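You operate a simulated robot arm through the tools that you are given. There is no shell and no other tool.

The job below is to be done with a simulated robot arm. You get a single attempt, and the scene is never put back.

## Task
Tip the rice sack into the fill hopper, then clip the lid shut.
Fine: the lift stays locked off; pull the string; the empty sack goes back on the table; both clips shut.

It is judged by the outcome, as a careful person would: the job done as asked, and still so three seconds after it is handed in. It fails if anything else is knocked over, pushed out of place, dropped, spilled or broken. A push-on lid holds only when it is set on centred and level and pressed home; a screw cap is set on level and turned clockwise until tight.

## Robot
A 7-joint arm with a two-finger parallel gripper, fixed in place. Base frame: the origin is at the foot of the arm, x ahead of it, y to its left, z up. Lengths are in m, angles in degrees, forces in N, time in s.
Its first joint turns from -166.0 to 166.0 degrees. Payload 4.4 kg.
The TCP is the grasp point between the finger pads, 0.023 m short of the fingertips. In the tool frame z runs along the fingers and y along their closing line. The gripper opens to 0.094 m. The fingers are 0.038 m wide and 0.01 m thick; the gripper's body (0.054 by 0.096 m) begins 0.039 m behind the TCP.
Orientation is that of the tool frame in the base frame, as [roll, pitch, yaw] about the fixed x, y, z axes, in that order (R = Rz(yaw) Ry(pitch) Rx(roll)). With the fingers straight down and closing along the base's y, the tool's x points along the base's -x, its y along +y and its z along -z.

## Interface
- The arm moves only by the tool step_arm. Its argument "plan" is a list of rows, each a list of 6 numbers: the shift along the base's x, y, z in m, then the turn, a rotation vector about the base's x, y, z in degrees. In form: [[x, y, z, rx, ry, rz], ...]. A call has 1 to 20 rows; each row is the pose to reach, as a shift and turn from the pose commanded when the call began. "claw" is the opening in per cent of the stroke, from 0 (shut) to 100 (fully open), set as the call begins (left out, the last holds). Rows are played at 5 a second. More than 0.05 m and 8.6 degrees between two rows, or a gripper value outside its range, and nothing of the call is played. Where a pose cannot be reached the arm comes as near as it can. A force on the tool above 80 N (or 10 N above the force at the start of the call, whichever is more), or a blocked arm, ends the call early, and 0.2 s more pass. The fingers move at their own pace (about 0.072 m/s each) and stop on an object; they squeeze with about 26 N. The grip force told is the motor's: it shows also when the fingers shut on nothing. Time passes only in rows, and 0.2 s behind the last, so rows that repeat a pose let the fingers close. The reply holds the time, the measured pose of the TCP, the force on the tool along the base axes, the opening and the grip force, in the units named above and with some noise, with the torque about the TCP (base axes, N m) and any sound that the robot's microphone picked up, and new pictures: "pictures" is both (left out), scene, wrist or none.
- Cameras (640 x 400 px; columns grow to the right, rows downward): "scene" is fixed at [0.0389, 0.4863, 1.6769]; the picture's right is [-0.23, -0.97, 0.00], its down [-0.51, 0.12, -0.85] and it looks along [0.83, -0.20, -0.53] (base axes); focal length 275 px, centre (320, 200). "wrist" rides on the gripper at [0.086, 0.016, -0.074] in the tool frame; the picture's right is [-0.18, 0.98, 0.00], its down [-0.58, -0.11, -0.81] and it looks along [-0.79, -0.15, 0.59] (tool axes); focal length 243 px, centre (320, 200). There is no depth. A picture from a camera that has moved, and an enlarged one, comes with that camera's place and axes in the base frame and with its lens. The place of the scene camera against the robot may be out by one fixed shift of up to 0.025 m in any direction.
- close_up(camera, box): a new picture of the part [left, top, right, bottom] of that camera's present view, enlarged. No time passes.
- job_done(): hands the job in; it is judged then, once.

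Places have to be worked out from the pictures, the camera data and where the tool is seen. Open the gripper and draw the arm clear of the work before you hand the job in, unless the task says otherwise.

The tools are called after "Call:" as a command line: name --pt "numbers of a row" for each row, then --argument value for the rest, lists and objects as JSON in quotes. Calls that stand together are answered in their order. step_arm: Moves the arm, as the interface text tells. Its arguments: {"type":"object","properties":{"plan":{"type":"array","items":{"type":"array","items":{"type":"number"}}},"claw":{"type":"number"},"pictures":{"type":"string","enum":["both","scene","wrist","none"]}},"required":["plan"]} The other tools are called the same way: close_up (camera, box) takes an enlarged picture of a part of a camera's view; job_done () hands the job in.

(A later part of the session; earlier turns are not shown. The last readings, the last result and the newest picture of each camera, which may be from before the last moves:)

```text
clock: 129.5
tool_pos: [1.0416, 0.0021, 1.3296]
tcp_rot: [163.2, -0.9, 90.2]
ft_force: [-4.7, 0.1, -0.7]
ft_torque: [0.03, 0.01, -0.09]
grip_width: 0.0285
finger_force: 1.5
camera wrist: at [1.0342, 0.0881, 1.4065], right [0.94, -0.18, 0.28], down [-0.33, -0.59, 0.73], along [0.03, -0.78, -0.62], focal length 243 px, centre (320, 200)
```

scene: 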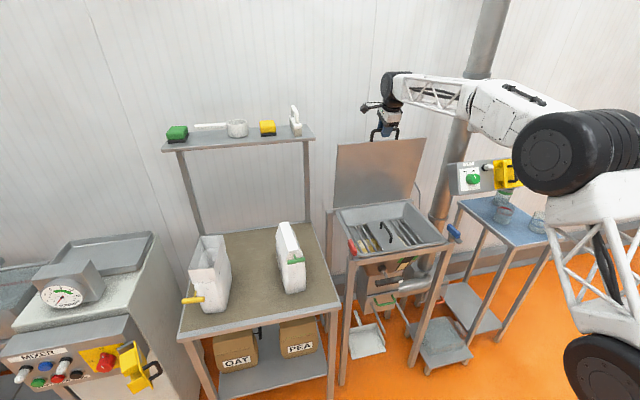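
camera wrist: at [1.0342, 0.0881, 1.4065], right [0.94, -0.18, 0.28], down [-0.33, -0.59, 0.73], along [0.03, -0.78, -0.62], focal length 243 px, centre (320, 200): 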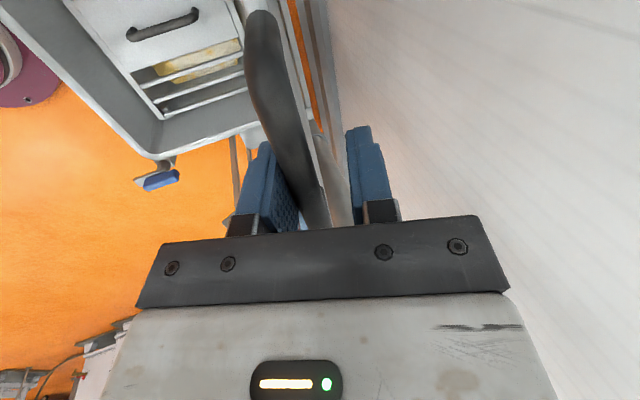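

The lid is just forward of vertical, now resting on the near finger. I lower it along the arc to about 43°.

Call:
step_arm --pt "-0.0221 0 -0.003 0 -1.4 0" --pt "-0.0443 0 -0.0061 0 -3 0" --pt "-0.066 0 -0.0118 0 -4.4 0" --pt "-0.0876 0 -0.0176 0 -5.7 0" --pt "-0.1083 0 -0.0259 0 -7.2 0" --pt "-0.1291 0 -0.0343 0 -8.6 0" --pt "-0.1486 0 -0.0451 0 -10.1 0" --pt "-0.1681 0 -0.0559 0 -11.6 0" --pt "-0.1862 0 -0.069 0 -13 0" --pt "-0.2043 0 -0.0821 0 -14.5 0" --pt "-0.2206 0 -0.0973 0 -15.9 0" --pt "-0.237 0 -0.1125 0 -17.4 0"

```text
clock: 132.1
tool_pos: [0.8027, 0.0022, 1.2174]
tcp_rot: [145.8, -0.8, 90.5]
ft_force: [-2.3, 0.8, -2.4]
ft_torque: [-0.06, 0.02, 0.04]
grip_width: 0.0295
finger_force: 1.5
camera wrist: at [0.7732, 0.0876, 1.2891], right [0.81, -0.18, 0.55], down [-0.54, -0.59, 0.6], along [0.22, -0.78, -0.58], focal length 243 px, centre (320, 200)
```

scene: 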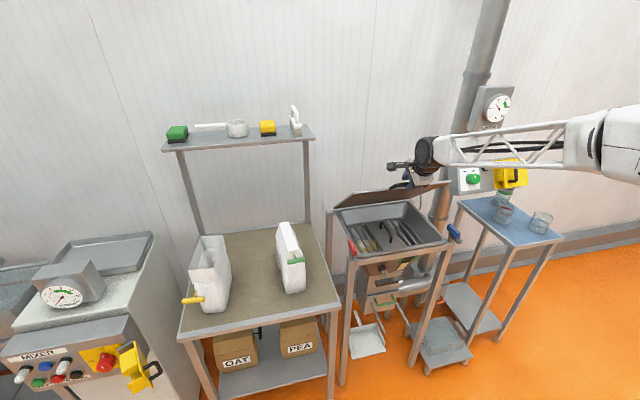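
wrist: 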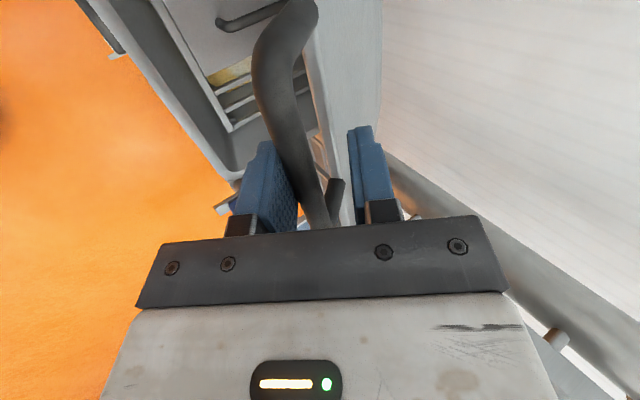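

Call:
step_arm --pt "-0.0143 0 -0.017 0 -1.5 0" --pt "-0.0287 0 -0.0341 0 -3 0" --pt "-0.0408 0 -0.0528 0 -4.4 0" --pt "-0.0529 0 -0.0715 0 -5.9 0" --pt "-0.0627 0 -0.0914 0 -7.4 0" --pt "-0.0725 0 -0.1114 0 -8.9 0" --pt "-0.0798 0 -0.1324 0 -10.3 0" --pt "-0.087 0 -0.1535 0 -11.8 0" --pt "-0.095 0 -0.1734 0 -13 0" --pt "-0.1 0 -0.1934 0 -14.3 0"

```text
clock: 134.3
tool_pos: [0.7022, 0.0017, 1.0249]
tcp_rot: [131.5, -0.5, 90.6]
ft_force: [-7.7, 0.9, -4.1]
ft_torque: [-0.05, 0.11, 0.14]
grip_width: 0.0318
finger_force: 3.8
camera wrist: at [0.6571, 0.0871, 1.0881], right [0.65, -0.18, 0.74], down [-0.67, -0.59, 0.45], along [0.35, -0.78, -0.51], focal length 243 px, centre (320, 200)
```

scene: 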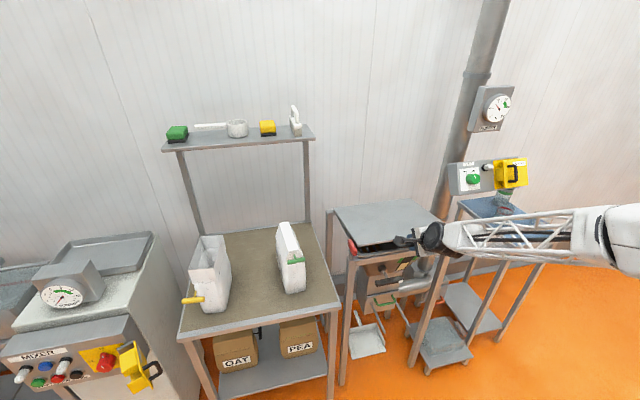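
wrist: 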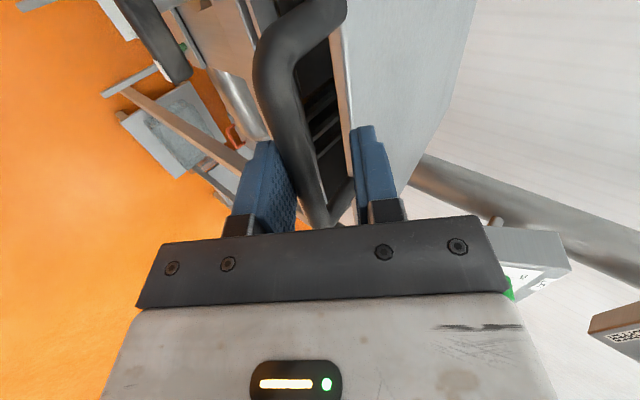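

Only about 9° left. I lower the lid gently onto the frame.

Call:
step_arm --pt "-0.001 0 -0.01 0 -0.6 0" --pt "-0.002 0 -0.02 0 -1.3 0" --pt "-0.003 0 -0.03 0 -2 0" --pt "-0.004 0 -0.04 0 -2.7 0" --pt "-0.005 0 -0.05 0 -3.4 0" --pt "-0.0055 0 -0.056 0 -3.8 0" --pt "-0.006 0 -0.06 0 -4 0"

Call:
close_up --camera "scene" --box '[325, 190, 475, 290]'

```text
clock: 135.9
tool_pos: [0.6974, 0.0027, 0.9649]
tcp_rot: [127.4, -0.5, 90.6]
ft_force: [0.3, 0.2, 0.2]
ft_torque: [0.01, 0.0, -0.02]
grip_width: 0.0281
finger_force: 0.1
camera wrist: at [0.6472, 0.0878, 1.0245], right [0.6, -0.18, 0.78], down [-0.7, -0.59, 0.4], along [0.39, -0.78, -0.48], focal length 243 px, centre (320, 200)
```

scene: 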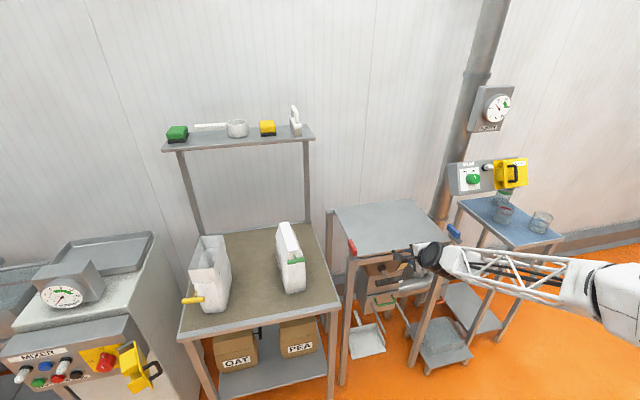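
wrist: 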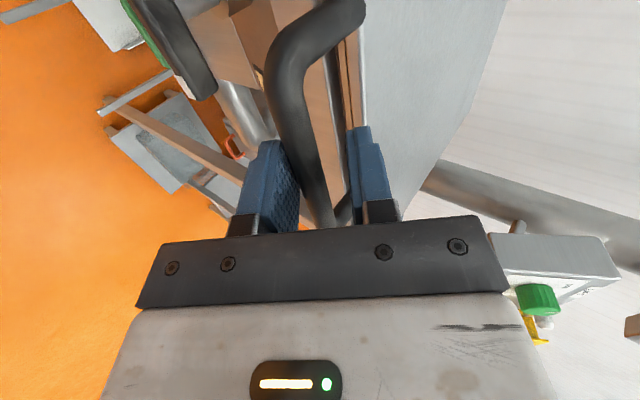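

```text
4.00 times, centred on (400, 240) of scene
camera zoom: at [0.0389, 0.4863, 1.6769], right [-0.23, -0.97, 0.0], down [-0.51, 0.12, -0.85], along [0.83, -0.2, -0.53], focal length 1099 px, centre (0, 40)
```

zoom: 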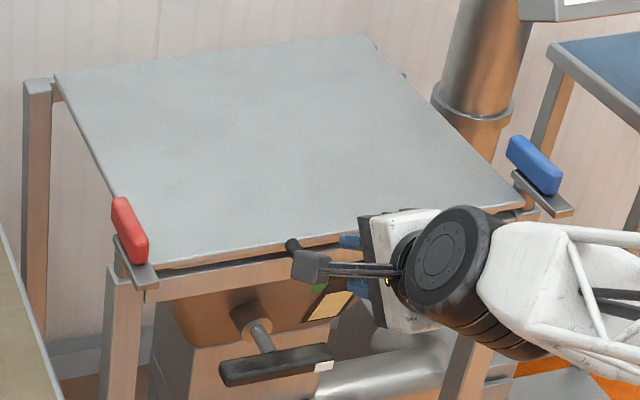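

The lid is down and the handle is free in the cage (no force). I open and withdraw along the finger direction, then rise while pitching the tool back down.

Call:
step_arm --pt "0 0 0 0 0 0" --pt "-0.018 0 0.0137 0 0 0" --pt "-0.036 0 0.0273 0 0 0" --pt "-0.054 0 0.041 0 0 0" --pt "-0.0715 0 0.0546 0 0 0" --pt "-0.06 0 0.085 0 0 0" --pt "-0.04 0 0.115 0 4 0" --pt "-0.02 0 0.15 0 11 0" --pt "0.0 0 0.19 0 19 0" --pt "0.02 0 0.23 0 27 0" --pt "0.02 0 0.27 0 35 0" --pt "0.02 0 0.3 0 43 0" --pt "0.02 0 0.32 0 51 0" --claw 60

Call:
close_up --camera "scene" --box '[325, 190, 475, 290]'

```text
clock: 138.7
tool_pos: [0.7191, 0.0025, 1.2834]
tcp_rot: [178.6, -0.8, 90.0]
ft_force: [-0.5, 0.4, 0.8]
ft_torque: [-0.01, 0.01, -0.02]
grip_width: 0.0565
finger_force: 0.1
camera wrist: at [0.7319, 0.0877, 1.3614], right [0.98, -0.18, 0.02], down [-0.13, -0.59, 0.8], along [-0.13, -0.78, -0.61], focal length 243 px, centre (320, 200)
```

scene: 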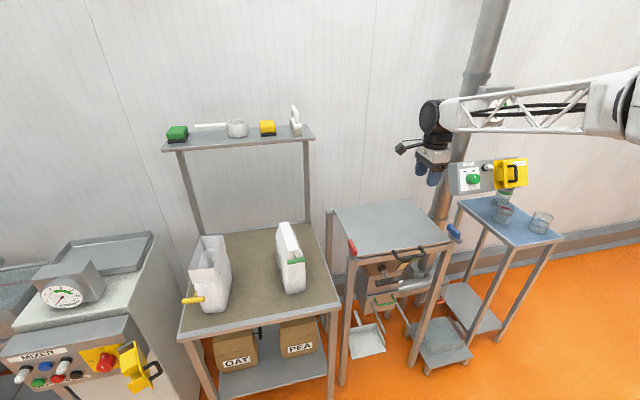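
wrist: 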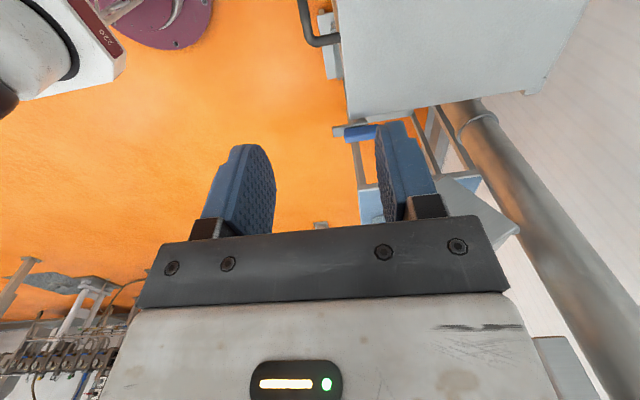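

```text
4.00 times, centred on (400, 240) of scene
camera zoom: at [0.0389, 0.4863, 1.6769], right [-0.23, -0.97, 0.0], down [-0.51, 0.12, -0.85], along [0.83, -0.2, -0.53], focal length 1099 px, centre (0, 40)
```

zoom: 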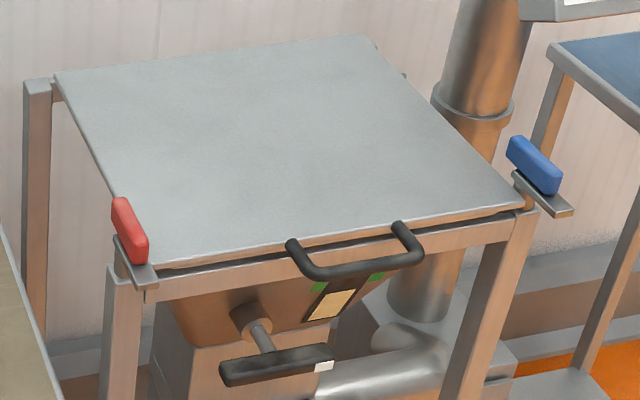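

The lid is back in place as at the start. Now the clips: I take close views of the blue one from here.

Call:
close_up --camera "wrist" --box '[310, 90, 430, 170]'

Call:
close_up --camera "scene" --box '[435, 215, 475, 250]'

Call:
close_up --camera "scene" --box '[340, 230, 380, 265]'

```text
5.00 times, centred on (370, 130) of wrist
camera zoom: at [0.7319, 0.0877, 1.3614], right [0.98, -0.18, 0.02], down [-0.13, -0.59, 0.8], along [-0.13, -0.78, -0.61], focal length 1213 px, centre (70, 550)
```

zoom: 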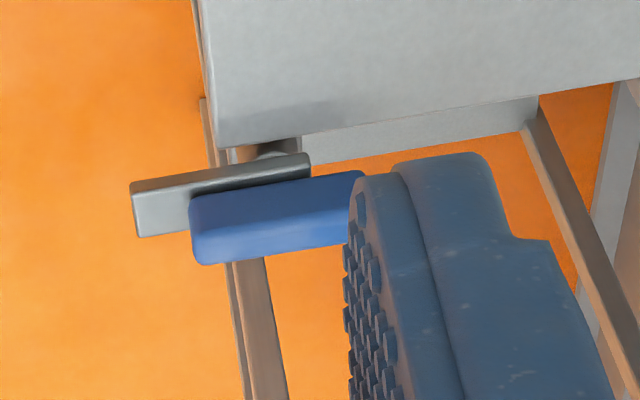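

```text
11.43 times, centred on (455, 232) of scene
camera zoom: at [0.0389, 0.4863, 1.6769], right [-0.23, -0.97, 0.0], down [-0.51, 0.12, -0.85], along [0.83, -0.2, -0.53], focal length 3140 px, centre (-1223, -171)
```

zoom: 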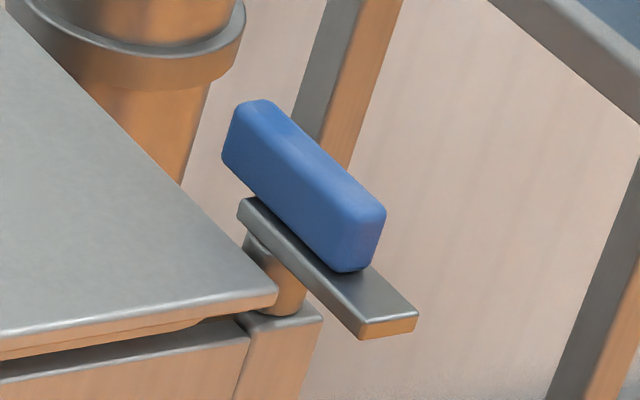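

```text
11.43 times, centred on (360, 248) of scene
camera zoom: at [0.0389, 0.4863, 1.6769], right [-0.23, -0.97, 0.0], down [-0.51, 0.12, -0.85], along [0.83, -0.2, -0.53], focal length 3140 px, centre (-137, -343)
```

zoom: 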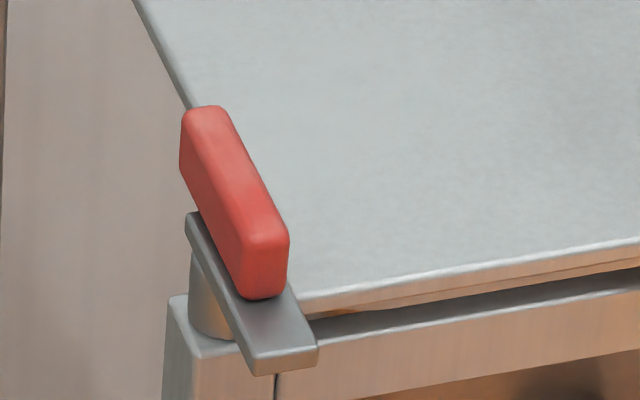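

Each clip is a turn-button: a knob centred over a post at about (0.763, ∓0.197), its tongue now lying along −x beside the lid. I'll grip the knob from above and twist it 90° so the tongue swings over the lid. First I move above the blue one with the fingers set to close along y.

Call:
step_arm --pt "0.004 -0.018 0 0 0 8.2" --pt "0.008 -0.036 0 0 0 16.4" --pt "0.012 -0.054 0 0 0 24.6" --pt "0.016 -0.072 0 0 0 32.8" --pt "0.02 -0.09 0 0 0 41" --pt "0.024 -0.108 0 0 0 49.2" --pt "0.028 -0.126 0 0 0 57.4" --pt "0.032 -0.144 0 0 0 65.6" --pt "0.036 -0.162 0 0 0 73.8" --pt "0.04 -0.18 0 0 0 82" --pt "0.044 -0.1995 0 0 0 90" --pictures "none"

Call:
step_arm --pt "0 0 -0.03 0 0 0" --pt "0 0 -0.06 0 0 0" --pt "0 0 -0.09 0 0 0"

Call:
close_up --camera "wrist" --box '[200, 40, 440, 240]'

```text
clock: 141.1
tool_pos: [0.7628, -0.1983, 1.2839]
tcp_rot: [178.3, -0.8, -179.9]
ft_force: [-0.2, -0.8, 0.7]
ft_torque: [0.01, -0.01, 0.03]
grip_width: 0.0564
finger_force: 0.0
```

```text
clock: 141.9
tool_pos: [0.7635, -0.1954, 1.1944]
tcp_rot: [178.4, -0.8, 180.0]
ft_force: [-0.3, 0.0, 0.5]
ft_torque: [0.0, 0.01, 0.03]
grip_width: 0.0562
finger_force: 0.0
camera wrist: at [0.6761, -0.1811, 1.2705], right [0.18, 0.98, 0.02], down [0.59, -0.13, 0.8], along [0.78, -0.13, -0.61], focal length 243 px, centre (320, 200)
```

scene: 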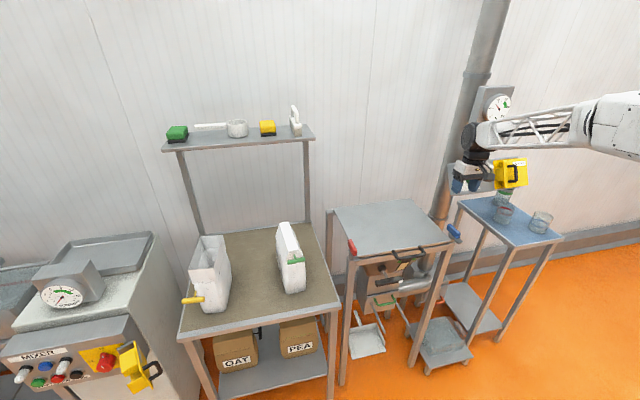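
wrist: 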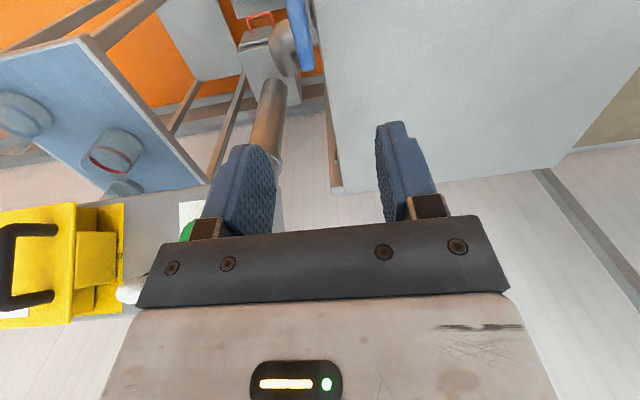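

```text
2.00 times, centred on (320, 140) of wrist
camera zoom: at [0.6761, -0.1811, 1.2705], right [0.18, 0.98, 0.02], down [0.59, -0.13, 0.8], along [0.78, -0.13, -0.61], focal length 485 px, centre (320, 320)
```

zoom: 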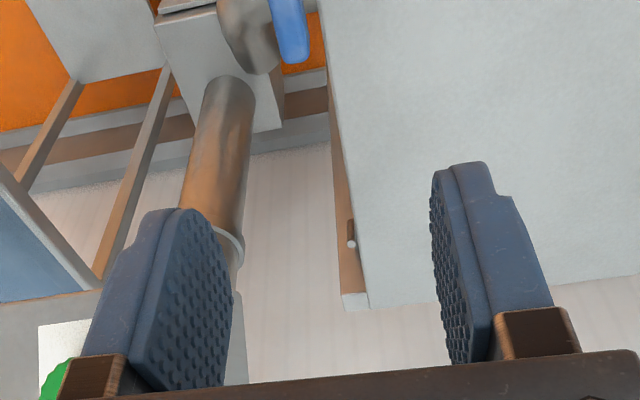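

The blue knob shows near the top of the view, roughly y −0.20 to −0.21. I descend to 5 cm above it to measure more accurately.

Call:
step_arm --pt "0 -0.003 -0.03 0 0 0" --pt "0 -0.006 -0.06 0 0 0" --pt "0 -0.008 -0.09 0 0 0" --pt "0 -0.008 -0.125 0 0 0"

Call:
close_up --camera "wrist" --box '[200, 40, 440, 240]'

Call:
close_up --camera "scene" --box '[420, 160, 530, 260]'

```text
clock: 142.9
tool_pos: [0.7612, -0.2042, 1.0714]
tcp_rot: [178.5, -0.8, 180.0]
ft_force: [0.7, 1.3, 0.8]
ft_torque: [0.0, 0.03, 0.03]
grip_width: 0.0564
finger_force: 0.1
camera wrist: at [0.6764, -0.1903, 1.1476], right [0.18, 0.98, 0.02], down [0.59, -0.13, 0.8], along [0.79, -0.13, -0.6], focal length 243 px, centre (320, 200)
```

scene: 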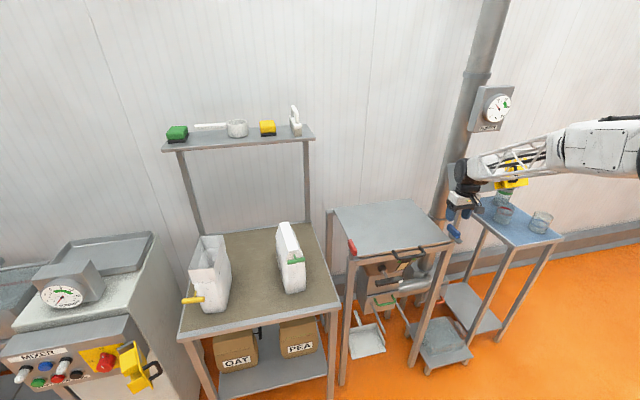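
wrist: 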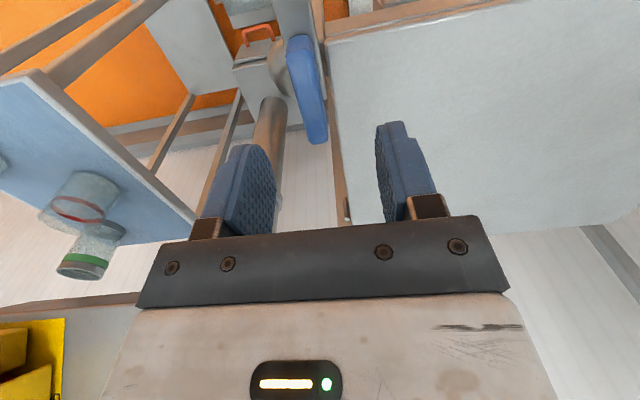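

```text
2.00 times, centred on (320, 140) of wrist
camera zoom: at [0.6764, -0.1903, 1.1476], right [0.18, 0.98, 0.02], down [0.59, -0.13, 0.8], along [0.79, -0.13, -0.6], focal length 485 px, centre (320, 320)
```

zoom: 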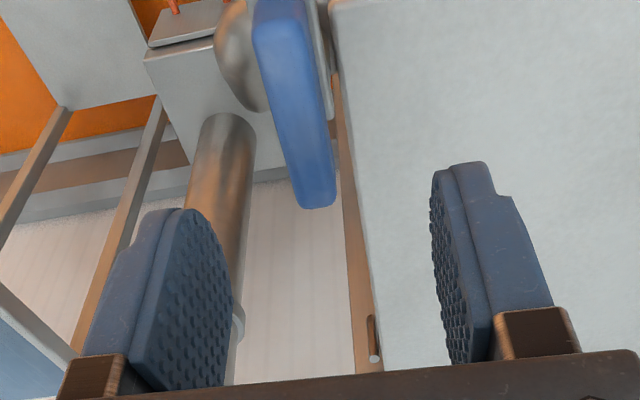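

```text
4.00 times, centred on (475, 210) of scene
camera zoom: at [0.0389, 0.4863, 1.6769], right [-0.23, -0.97, 0.0], down [-0.51, 0.12, -0.85], along [0.83, -0.2, -0.53], focal length 1099 px, centre (-300, 160)
```

zoom: 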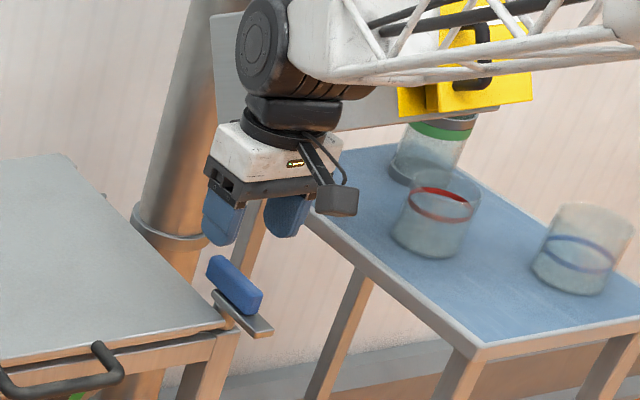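

The blue knob's centreline is at y≈−0.208, x≈0.725–0.793 (centre ≈0.762). I shift 4 mm and descend so the pads cover the knob but stay above the lid.

Call:
step_arm --pt "0.001 -0.002 -0.02 0 0 0" --pt "0.001 -0.004 -0.04 0 0 0" --pt "0.001 -0.004 -0.055 0 0 0" --pt "0.001 -0.004 -0.067 0 0 0"

Call:
close_up --camera "wrist" --box '[200, 40, 440, 240]'

Call:
close_up --camera "scene" --box '[425, 180, 505, 260]'

```text
clock: 143.9
tool_pos: [0.7627, -0.209, 1.0029]
tcp_rot: [178.5, -0.7, 180.0]
ft_force: [0.1, 0.5, 0.3]
ft_torque: [0.0, -0.02, 0.0]
grip_width: 0.0564
finger_force: 0.1
camera wrist: at [0.6775, -0.1943, 1.0808], right [0.18, 0.98, 0.02], down [0.59, -0.13, 0.8], along [0.78, -0.13, -0.61], focal length 243 px, centre (320, 200)
```

scene: 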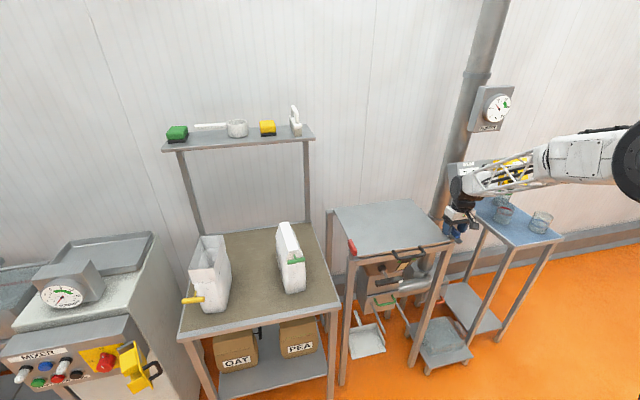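
wrist: 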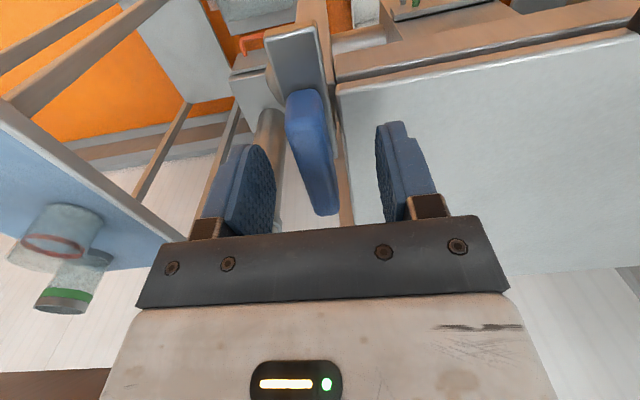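

```text
2.00 times, centred on (320, 140) of wrist
camera zoom: at [0.6775, -0.1943, 1.0808], right [0.18, 0.98, 0.02], down [0.59, -0.13, 0.8], along [0.78, -0.13, -0.61], focal length 485 px, centre (320, 320)
```

zoom: 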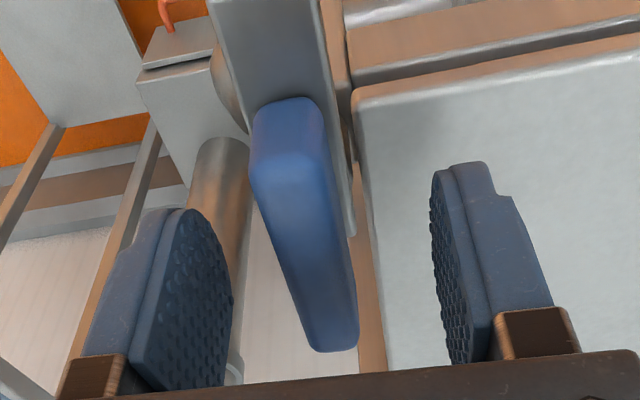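

```text
5.00 times, centred on (465, 220) of scene
camera zoom: at [0.0389, 0.4863, 1.6769], right [-0.23, -0.97, 0.0], down [-0.51, 0.12, -0.85], along [0.83, -0.2, -0.53], focal length 1374 px, centre (-405, 100)
```

zoom: 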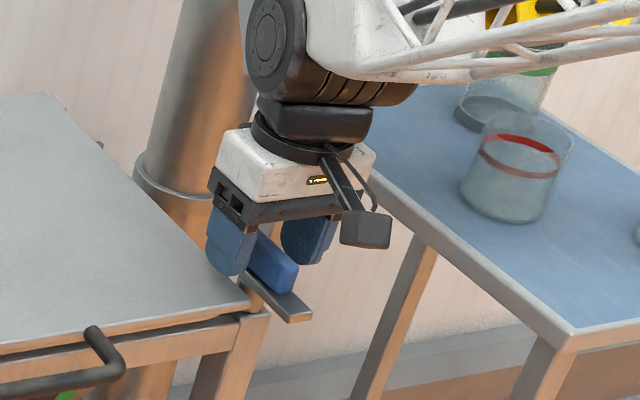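

The knob (x 0.732–0.789, y −0.209) is centred between the pads. I close on it.

Call:
step_arm --pt "0 0 0 0 0 0" --pt "0 0 0 0 0 0" --pt "0 0 0 0 0 0" --pt "0 0 0 0 0 0" --claw 0 --pictures "wrist"

```text
clock: 144.9
tool_pos: [0.7623, -0.2091, 1.0032]
tcp_rot: [178.6, -0.7, 179.9]
ft_force: [5.3, -56.1, -7.9]
ft_torque: [-1.68, -0.53, -0.1]
grip_width: 0.0165
finger_force: 44.6
camera wrist: at [0.6774, -0.1959, 1.0806], right [0.19, 0.98, 0.02], down [0.59, -0.13, 0.8], along [0.78, -0.13, -0.61], focal length 243 px, centre (320, 200)
```

wrist: 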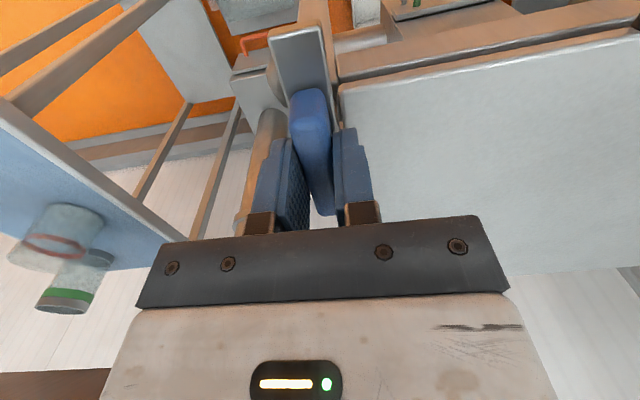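

The grip is a touch off-centre (−56 N in y). I shift the tool slightly to −y to relieve it before twisting.

Call:
step_arm --pt "0 -0.001 0 0 0 0" --pt "0 -0.002 0 0 0 0" --pt "0 -0.002 0 0 0 0" --pictures "none"

```text
clock: 145.7
tool_pos: [0.7627, -0.2109, 1.0036]
tcp_rot: [178.4, -0.7, -179.9]
ft_force: [2.0, -20.7, 14.1]
ft_torque: [-1.17, 0.11, -0.05]
grip_width: 0.0162
finger_force: 44.9
```

Call:
step_arm --pt "0 -0.0005 0 -0.8 0 0" --pt "0 -0.001 0 -1.5 0 0" --pt "0 -0.001 0 -1.5 0 0" --pictures "none"

```text
clock: 146.5
tool_pos: [0.7623, -0.2093, 1.0034]
tcp_rot: [179.9, -0.8, -179.9]
ft_force: [-3.3, 42.6, 22.8]
ft_torque: [0.19, 0.24, -0.01]
grip_width: 0.016
finger_force: 45.0
```

Call:
step_arm --pt "0 0.0008 0.0003 0 0 0" --pt "0 0.0013 0.0006 0 0 0" --pt "0 0.0013 0.0006 0 0 0" --pictures "none"

```text
clock: 147.3
tool_pos: [0.7639, -0.2099, 1.0034]
tcp_rot: [179.9, -0.7, 180.0]
ft_force: [-5.4, 47.1, 31.0]
ft_torque: [0.46, 0.58, 0.08]
grip_width: 0.016
finger_force: 45.1
```

Call:
step_arm --pt "0 0 0 0 0 0" --pt "0 0 0 0 0 0" --pictures "none"

```text
clock: 147.9
tool_pos: [0.7635, -0.2103, 1.004]
tcp_rot: [180.0, -0.7, 179.9]
ft_force: [-7.4, 51.7, 33.2]
ft_torque: [0.52, 0.44, 0.1]
grip_width: 0.0159
finger_force: 45.2
```

Forces creep up, meaning my commanded y is still slightly too far. I move +2 mm in y and +1 mm in z.

Call:
step_arm --pt "0 0.001 0.0 0 0 0" --pt "0 0.002 0.0 0 0 0" --pt "0 0.002 0.0 0 0 0" --pictures "none"

```text
clock: 148.7
tool_pos: [0.7635, -0.2117, 1.0035]
tcp_rot: [179.9, -0.7, -179.9]
ft_force: [18.8, 13.1, 18.9]
ft_torque: [0.03, -0.26, 0.04]
grip_width: 0.0159
finger_force: 45.1
```

Forces are modest now. I start twisting clockwise, 15° first, watching forces.

Call:
step_arm --pt "0 0 0 0 0 -4" --pt "0 0 0 0 0 -8" --pt "0 0 0 0 0 -12" --pt "0 0 0 0 0 -15"

Call:
close_up --camera "scene" --box '[425, 180, 505, 260]'

```text
clock: 149.7
tool_pos: [0.7638, -0.2097, 1.0038]
tcp_rot: [180.0, -0.8, 164.9]
ft_force: [16.7, -15.3, 8.4]
ft_torque: [-0.47, -0.74, 0.0]
grip_width: 0.0159
finger_force: 45.4
camera wrist: at [0.6846, -0.1717, 1.08], right [0.43, 0.9, 0.0], down [0.54, -0.26, 0.8], along [0.72, -0.35, -0.6], focal length 243 px, centre (320, 200)
```

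scene: 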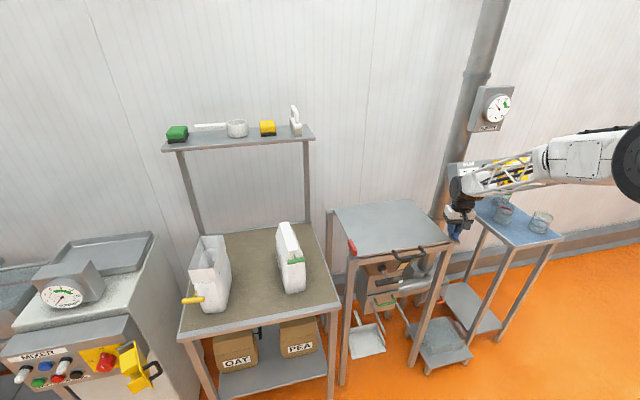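
wrist: 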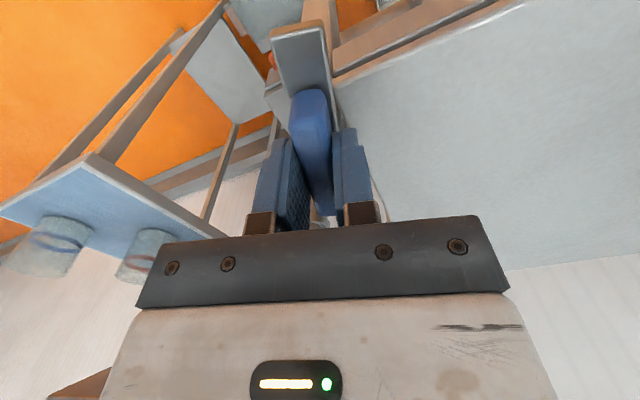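

```text
5.00 times, centred on (465, 220) of scene
camera zoom: at [0.0389, 0.4863, 1.6769], right [-0.23, -0.97, 0.0], down [-0.51, 0.12, -0.85], along [0.83, -0.2, -0.53], focal length 1374 px, centre (-405, 100)
```

zoom: 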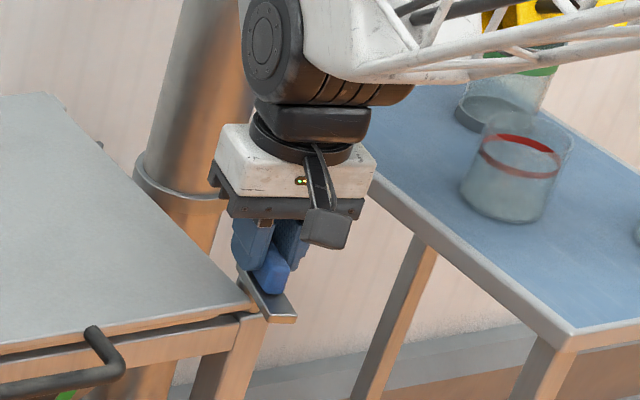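

The clip turns with the knob and its tongue is swinging toward the lid. Forces stay low; I continue the twist.

Call:
step_arm --pt "0 0 0 0 0 -5" --pt "0 0 0 0 0 -10" --pt "0 0 0 0 0 -15" --pt "0 0 0 0 0 -20" --pt "0 0 0 0 0 -25" --pt "0 0 0 0 0 -30" --pt "0 0 0 0 0 -35"

Call:
close_up --camera "scene" --box '[425, 180, 505, 260]'

```text
clock: 151.3
tool_pos: [0.7647, -0.2084, 1.0038]
tcp_rot: [179.9, -0.8, 129.9]
ft_force: [36.1, 12.5, 9.4]
ft_torque: [0.96, 0.62, 0.07]
grip_width: 0.016
finger_force: 45.0
camera wrist: at [0.7209, -0.1329, 1.08], right [0.87, 0.49, 0.0], down [0.3, -0.52, 0.8], along [0.39, -0.7, -0.6], focal length 243 px, centre (320, 200)
```

scene: 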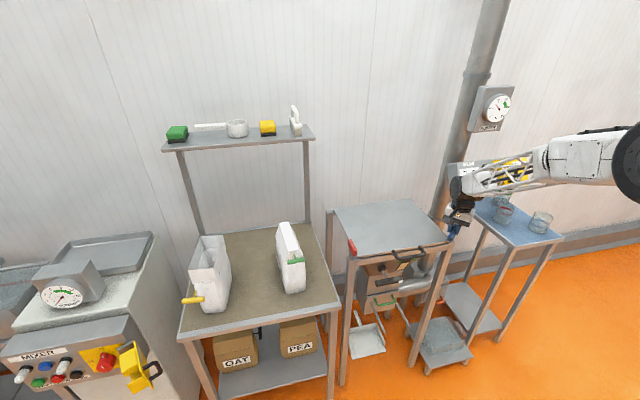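
wrist: 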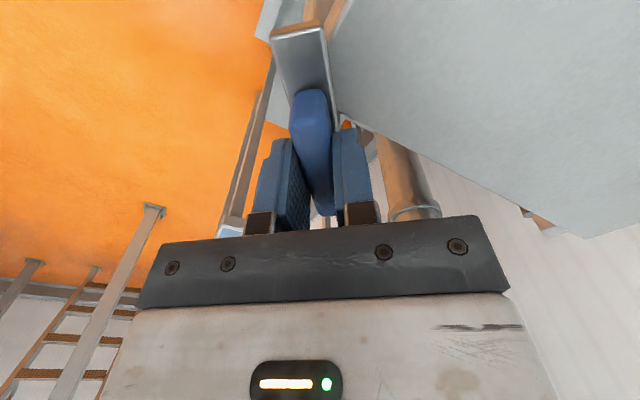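

```text
5.00 times, centred on (465, 220) of scene
camera zoom: at [0.0389, 0.4863, 1.6769], right [-0.23, -0.97, 0.0], down [-0.51, 0.12, -0.85], along [0.83, -0.2, -0.53], focal length 1374 px, centre (-405, 100)
```

zoom: 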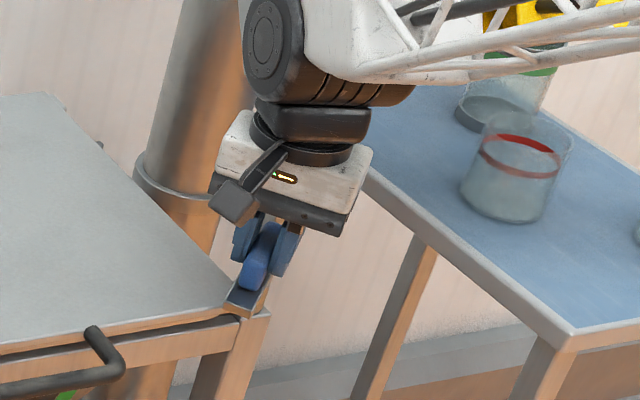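

The tongue is now at the lid's corner. I relieve the small x-load and continue.

Call:
step_arm --pt "0.0005 0 0 0 0 -4" --pt "0.001 0 0 0 0 -8" --pt "0.001 0 0 0 0 -12" --pt "0.001 0 0 0 0 -16" --pt "0.001 0 0 0 0 -20" --pictures "wrist"

Call:
close_up --camera "scene" --box '[425, 180, 505, 260]'

```text
clock: 152.5
tool_pos: [0.7654, -0.2091, 1.0042]
tcp_rot: [179.9, -0.8, 110.0]
ft_force: [32.2, 42.9, 9.0]
ft_torque: [1.27, 0.18, 0.07]
grip_width: 0.0158
finger_force: 45.2
camera wrist: at [0.7499, -0.1227, 1.08], right [0.99, 0.16, 0.0], down [0.1, -0.59, 0.8], along [0.13, -0.79, -0.6], focal length 243 px, centre (320, 200)
```

wrist: 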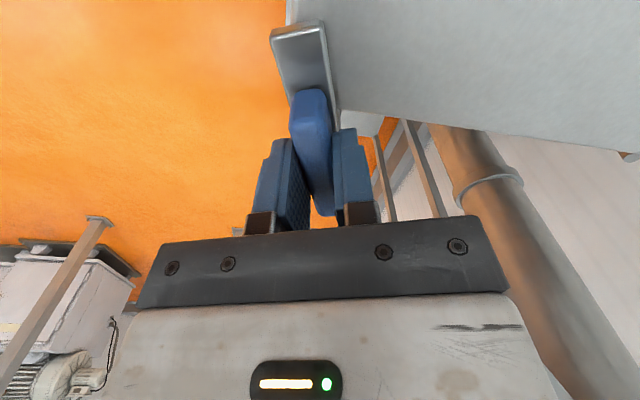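

```text
5.00 times, centred on (465, 220) of scene
camera zoom: at [0.0389, 0.4863, 1.6769], right [-0.23, -0.97, 0.0], down [-0.51, 0.12, -0.85], along [0.83, -0.2, -0.53], focal length 1374 px, centre (-405, 100)
```

zoom: 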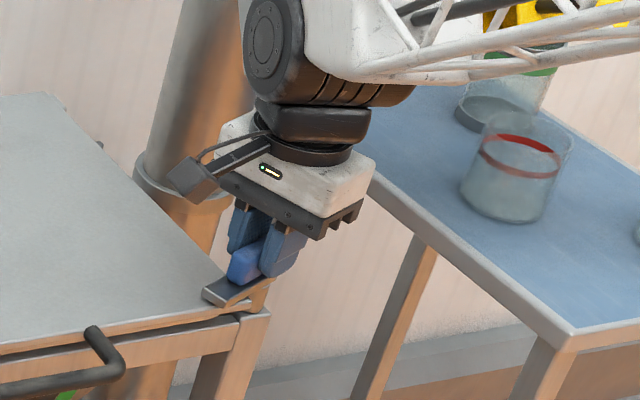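

The tongue is over the lid at 70°. I relieve x and y slightly and complete to 90°.

Call:
step_arm --pt "0.0005 0.0005 0 0 0 0" --pt "0.001 0.0012 0 0 0 -4" --pt "0.001 0.0015 0 0 0 -8" --pt "0.001 0.0015 0 0 0 -12" --pt "0.001 0.0015 0 0 0 -16" --pt "0.001 0.0015 0 0 0 -20" --pictures "wrist"

Call:
close_up --camera "scene" --box '[425, 180, 505, 260]'

```text
clock: 153.9
tool_pos: [0.7649, -0.2092, 1.004]
tcp_rot: [-180.0, -0.8, 89.9]
ft_force: [-17.7, 12.1, 20.3]
ft_torque: [-0.21, 0.25, 0.08]
grip_width: 0.0161
finger_force: 45.0
camera wrist: at [0.7808, -0.1229, 1.0799], right [0.98, -0.19, 0.0], down [-0.11, -0.59, 0.8], along [-0.15, -0.78, -0.6], focal length 243 px, centre (320, 200)
```

wrist: 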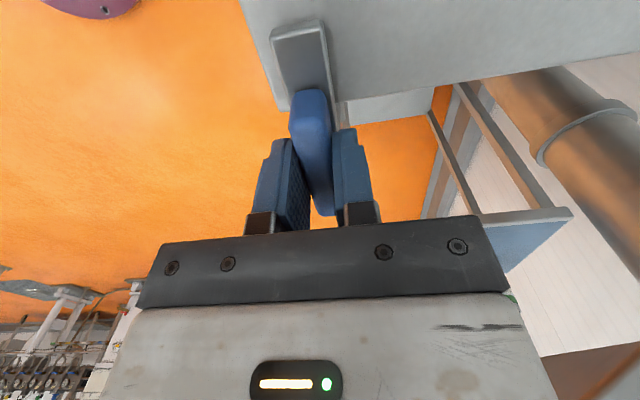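

```text
5.00 times, centred on (465, 220) of scene
camera zoom: at [0.0389, 0.4863, 1.6769], right [-0.23, -0.97, 0.0], down [-0.51, 0.12, -0.85], along [0.83, -0.2, -0.53], focal length 1374 px, centre (-405, 100)
```

zoom: 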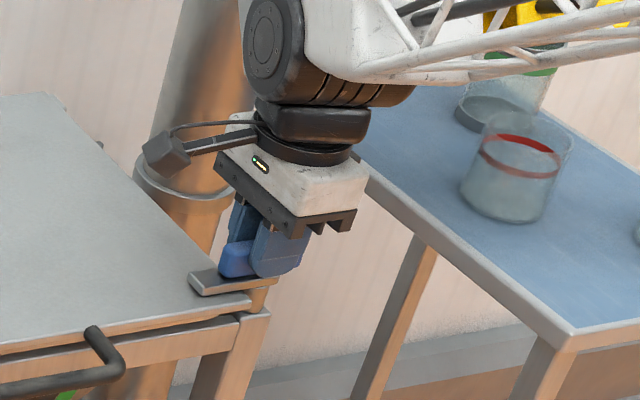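

The tongue now lies squarely across the lid (90°). I feel a few degrees further for a stop.

Call:
step_arm --pt "0 0 0 0 0 -2" --pt "0 0 0 0 0 -4" --pt "0 0 0 0 0 -6" --pictures "none"

```text
clock: 154.7
tool_pos: [0.765, -0.2072, 1.003]
tcp_rot: [180.0, -0.7, 83.9]
ft_force: [-11.0, -12.3, 11.8]
ft_torque: [-0.75, 0.14, 2.1]
grip_width: 0.019
finger_force: 45.5
```

A firm stop (2.1 N·m) at about 90°: the blue clip is fully shut. I ease back to 90° and release.

Call:
step_arm --pt "0 0 0 0 0 3" --pt "0 0 0 0 0 5.5" --pictures "none"

Call:
step_arm --pt "0 0 0 0 0 0" --pt "0 0 0 0 0 0" --pt "0 0 0 0 0 0" --claw 50

Call:
close_up --camera "wrist" --box '[200, 0, 440, 240]'

```text
clock: 155.3
tool_pos: [0.7649, -0.2075, 1.0024]
tcp_rot: [180.0, -0.9, 89.4]
ft_force: [-13.9, -10.2, 12.7]
ft_torque: [-0.28, 0.21, 0.61]
grip_width: 0.0157
finger_force: 45.4
```

```text
clock: 156.1
tool_pos: [0.7651, -0.2067, 1.0034]
tcp_rot: [180.0, -0.7, 89.5]
ft_force: [-0.7, -0.9, -0.1]
ft_torque: [-0.03, 0.0, 0.01]
grip_width: 0.0468
finger_force: 0.0
camera wrist: at [0.7818, -0.1222, 1.0796], right [0.98, -0.19, 0.0], down [-0.11, -0.59, 0.8], along [-0.16, -0.78, -0.6], focal length 243 px, centre (320, 200)
```

scene: 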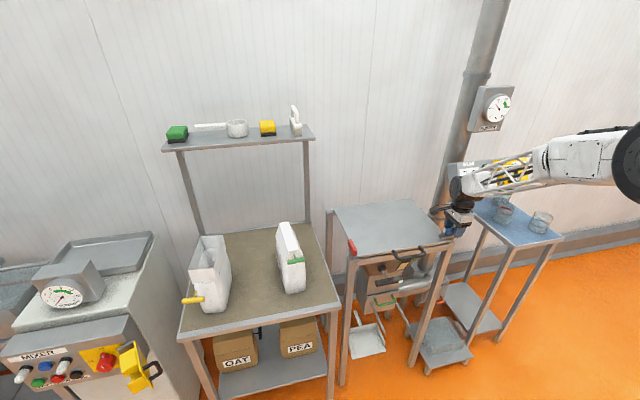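
wrist: 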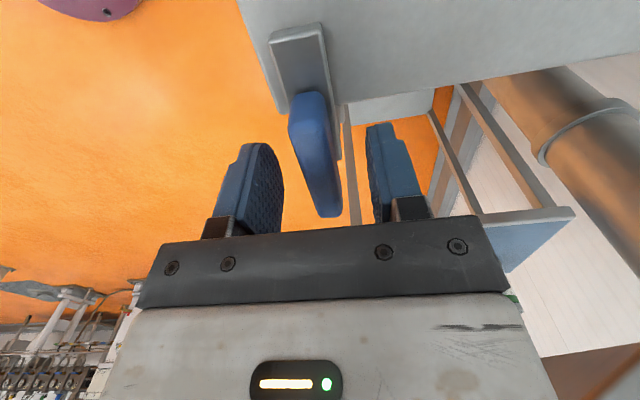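

```text
1.67 times, centred on (320, 120) of wrist
camera zoom: at [0.7818, -0.1222, 1.0796], right [0.98, -0.19, 0.0], down [-0.11, -0.59, 0.8], along [-0.16, -0.78, -0.6], focal length 404 px, centre (320, 333)
```

zoom: 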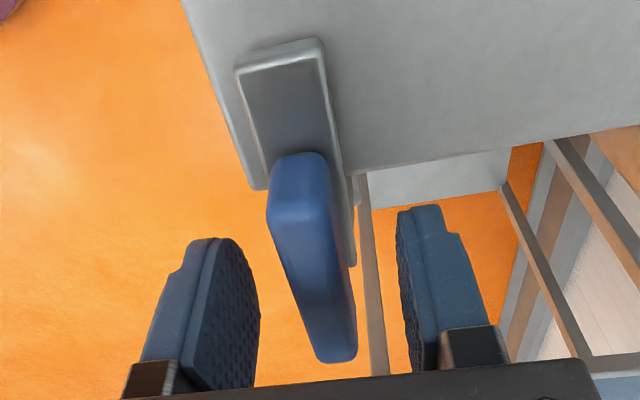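

The blue tongue lies over the lid edge. I rise, then move over to the red clip while turning back to yaw 180°.

Call:
step_arm --pt "0 0 0.03 0 0 0" --pt "0 0 0.07 0 0 0" --pt "0 0 0.11 0 0 0" --pt "0 0 0.15 0 0 0" --pt "0 0 0.18 0 0 0" --pictures "none"

Call:
step_arm --pt "0 0.035 0 0 0 7.5" --pt "0 0.07 0 0 0 15" --pt "0 0.105 0 0 0 22.5" --pt "0 0.14 0 0 0 30" --pt "0 0.175 0 0 0 37.5" --pt "0 0.21 0 0 0 45" --pt "0 0.245 0 0 0 52.5" --pt "0 0.28 0 0 0 60" --pt "0 0.315 0 0 0 67.5" --pt "0 0.35 0 0 0 75" --pt "0 0.385 0 0 0 82.5" --pt "0 0.42 0 0 0 90.5"

Call:
close_up --camera "wrist" --box '[200, 0, 440, 200]'

Call:
close_up --camera "scene" --box '[325, 190, 475, 290]'

```text
clock: 157.3
tool_pos: [0.765, -0.2061, 1.1853]
tcp_rot: [-179.9, -0.8, 89.5]
ft_force: [0.2, -0.6, -1.2]
ft_torque: [0.0, 0.02, 0.01]
grip_width: 0.0471
finger_force: 0.1
```

```text
clock: 159.9
tool_pos: [0.7655, 0.2144, 1.1813]
tcp_rot: [179.9, -0.8, -179.8]
ft_force: [0.2, 0.0, 0.1]
ft_torque: [-0.02, -0.01, 0.01]
grip_width: 0.0469
finger_force: 0.1
camera wrist: at [0.6785, 0.2304, 1.2589], right [0.18, 0.98, 0.0], down [0.59, -0.11, 0.8], along [0.78, -0.15, -0.6], focal length 243 px, centre (320, 200)
```

scene: 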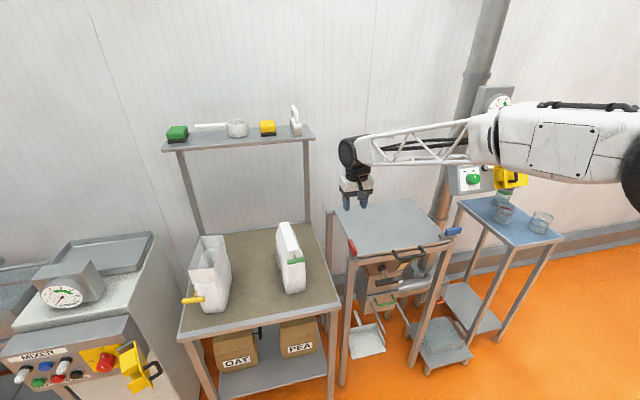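
wrist: 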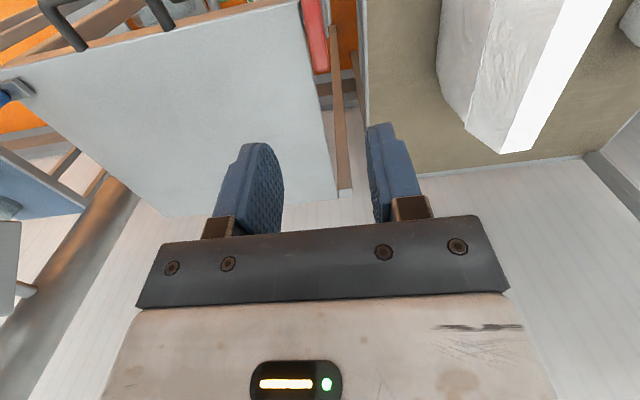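

```text
2.00 times, centred on (320, 100) of wrist
camera zoom: at [0.6785, 0.2304, 1.2589], right [0.18, 0.98, 0.0], down [0.59, -0.11, 0.8], along [0.78, -0.15, -0.6], focal length 485 px, centre (320, 400)
```

zoom: 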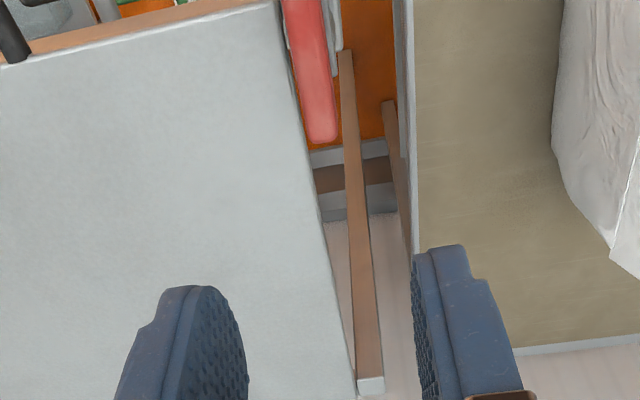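

```text
4.00 times, centred on (400, 240) of scene
camera zoom: at [0.0389, 0.4863, 1.6769], right [-0.23, -0.97, 0.0], down [-0.51, 0.12, -0.85], along [0.83, -0.2, -0.53], focal length 1099 px, centre (0, 40)
```

zoom: 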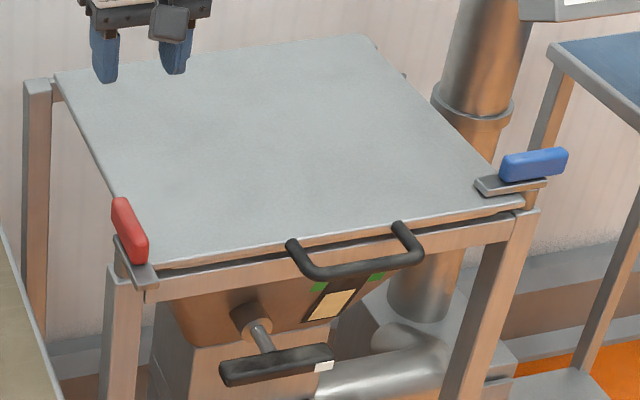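

Blue is clearly shut across the lid. The red knob is at about (0.764, 0.210). I descend to just above it and re-measure.

Call:
step_arm --pt "-0.001 -0.002 -0.03 0 0 0" --pt "-0.001 -0.004 -0.06 0 0 0" --pt "-0.001 -0.004 -0.09 0 0 0" --pt "-0.001 -0.004 -0.115 0 0 0" --claw 60

Call:
close_up --camera "wrist" --box '[200, 40, 440, 240]'

```text
clock: 160.9
tool_pos: [0.7655, 0.2104, 1.0696]
tcp_rot: [179.9, -0.7, 180.0]
ft_force: [-0.7, 0.0, 0.2]
ft_torque: [-0.02, -0.02, 0.0]
grip_width: 0.0563
finger_force: 0.0
camera wrist: at [0.6788, 0.2262, 1.1462], right [0.18, 0.98, 0.0], down [0.59, -0.11, 0.8], along [0.78, -0.15, -0.6], focal length 243 px, centre (320, 200)
```

scene: 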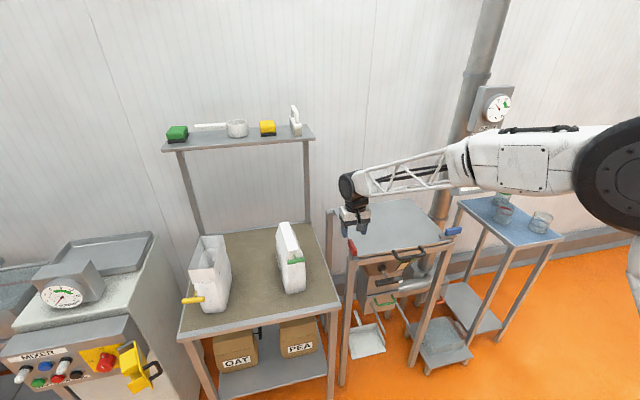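
wrist: 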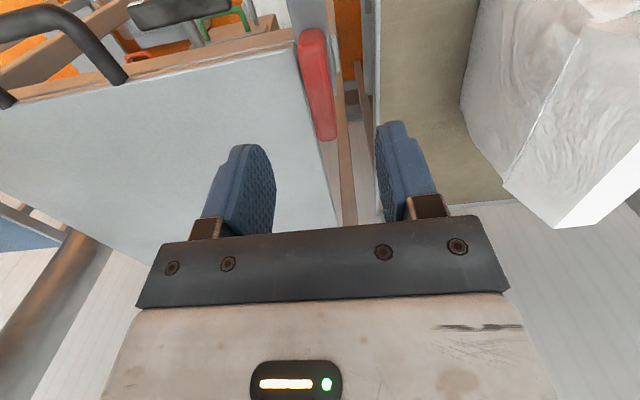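

```text
2.00 times, centred on (320, 140) of wrist
camera zoom: at [0.6788, 0.2262, 1.1462], right [0.18, 0.98, 0.0], down [0.59, -0.11, 0.8], along [0.78, -0.15, -0.6], focal length 485 px, centre (320, 320)
```

zoom: 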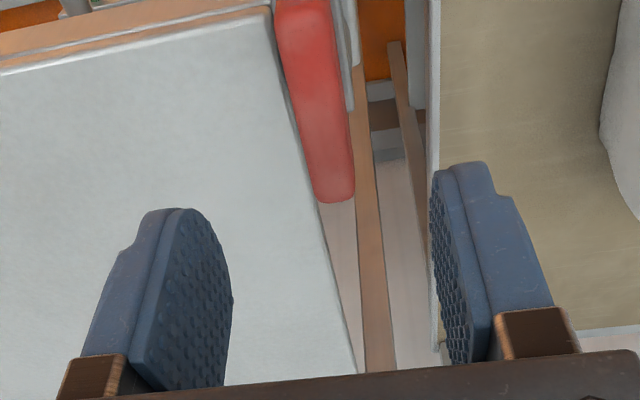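

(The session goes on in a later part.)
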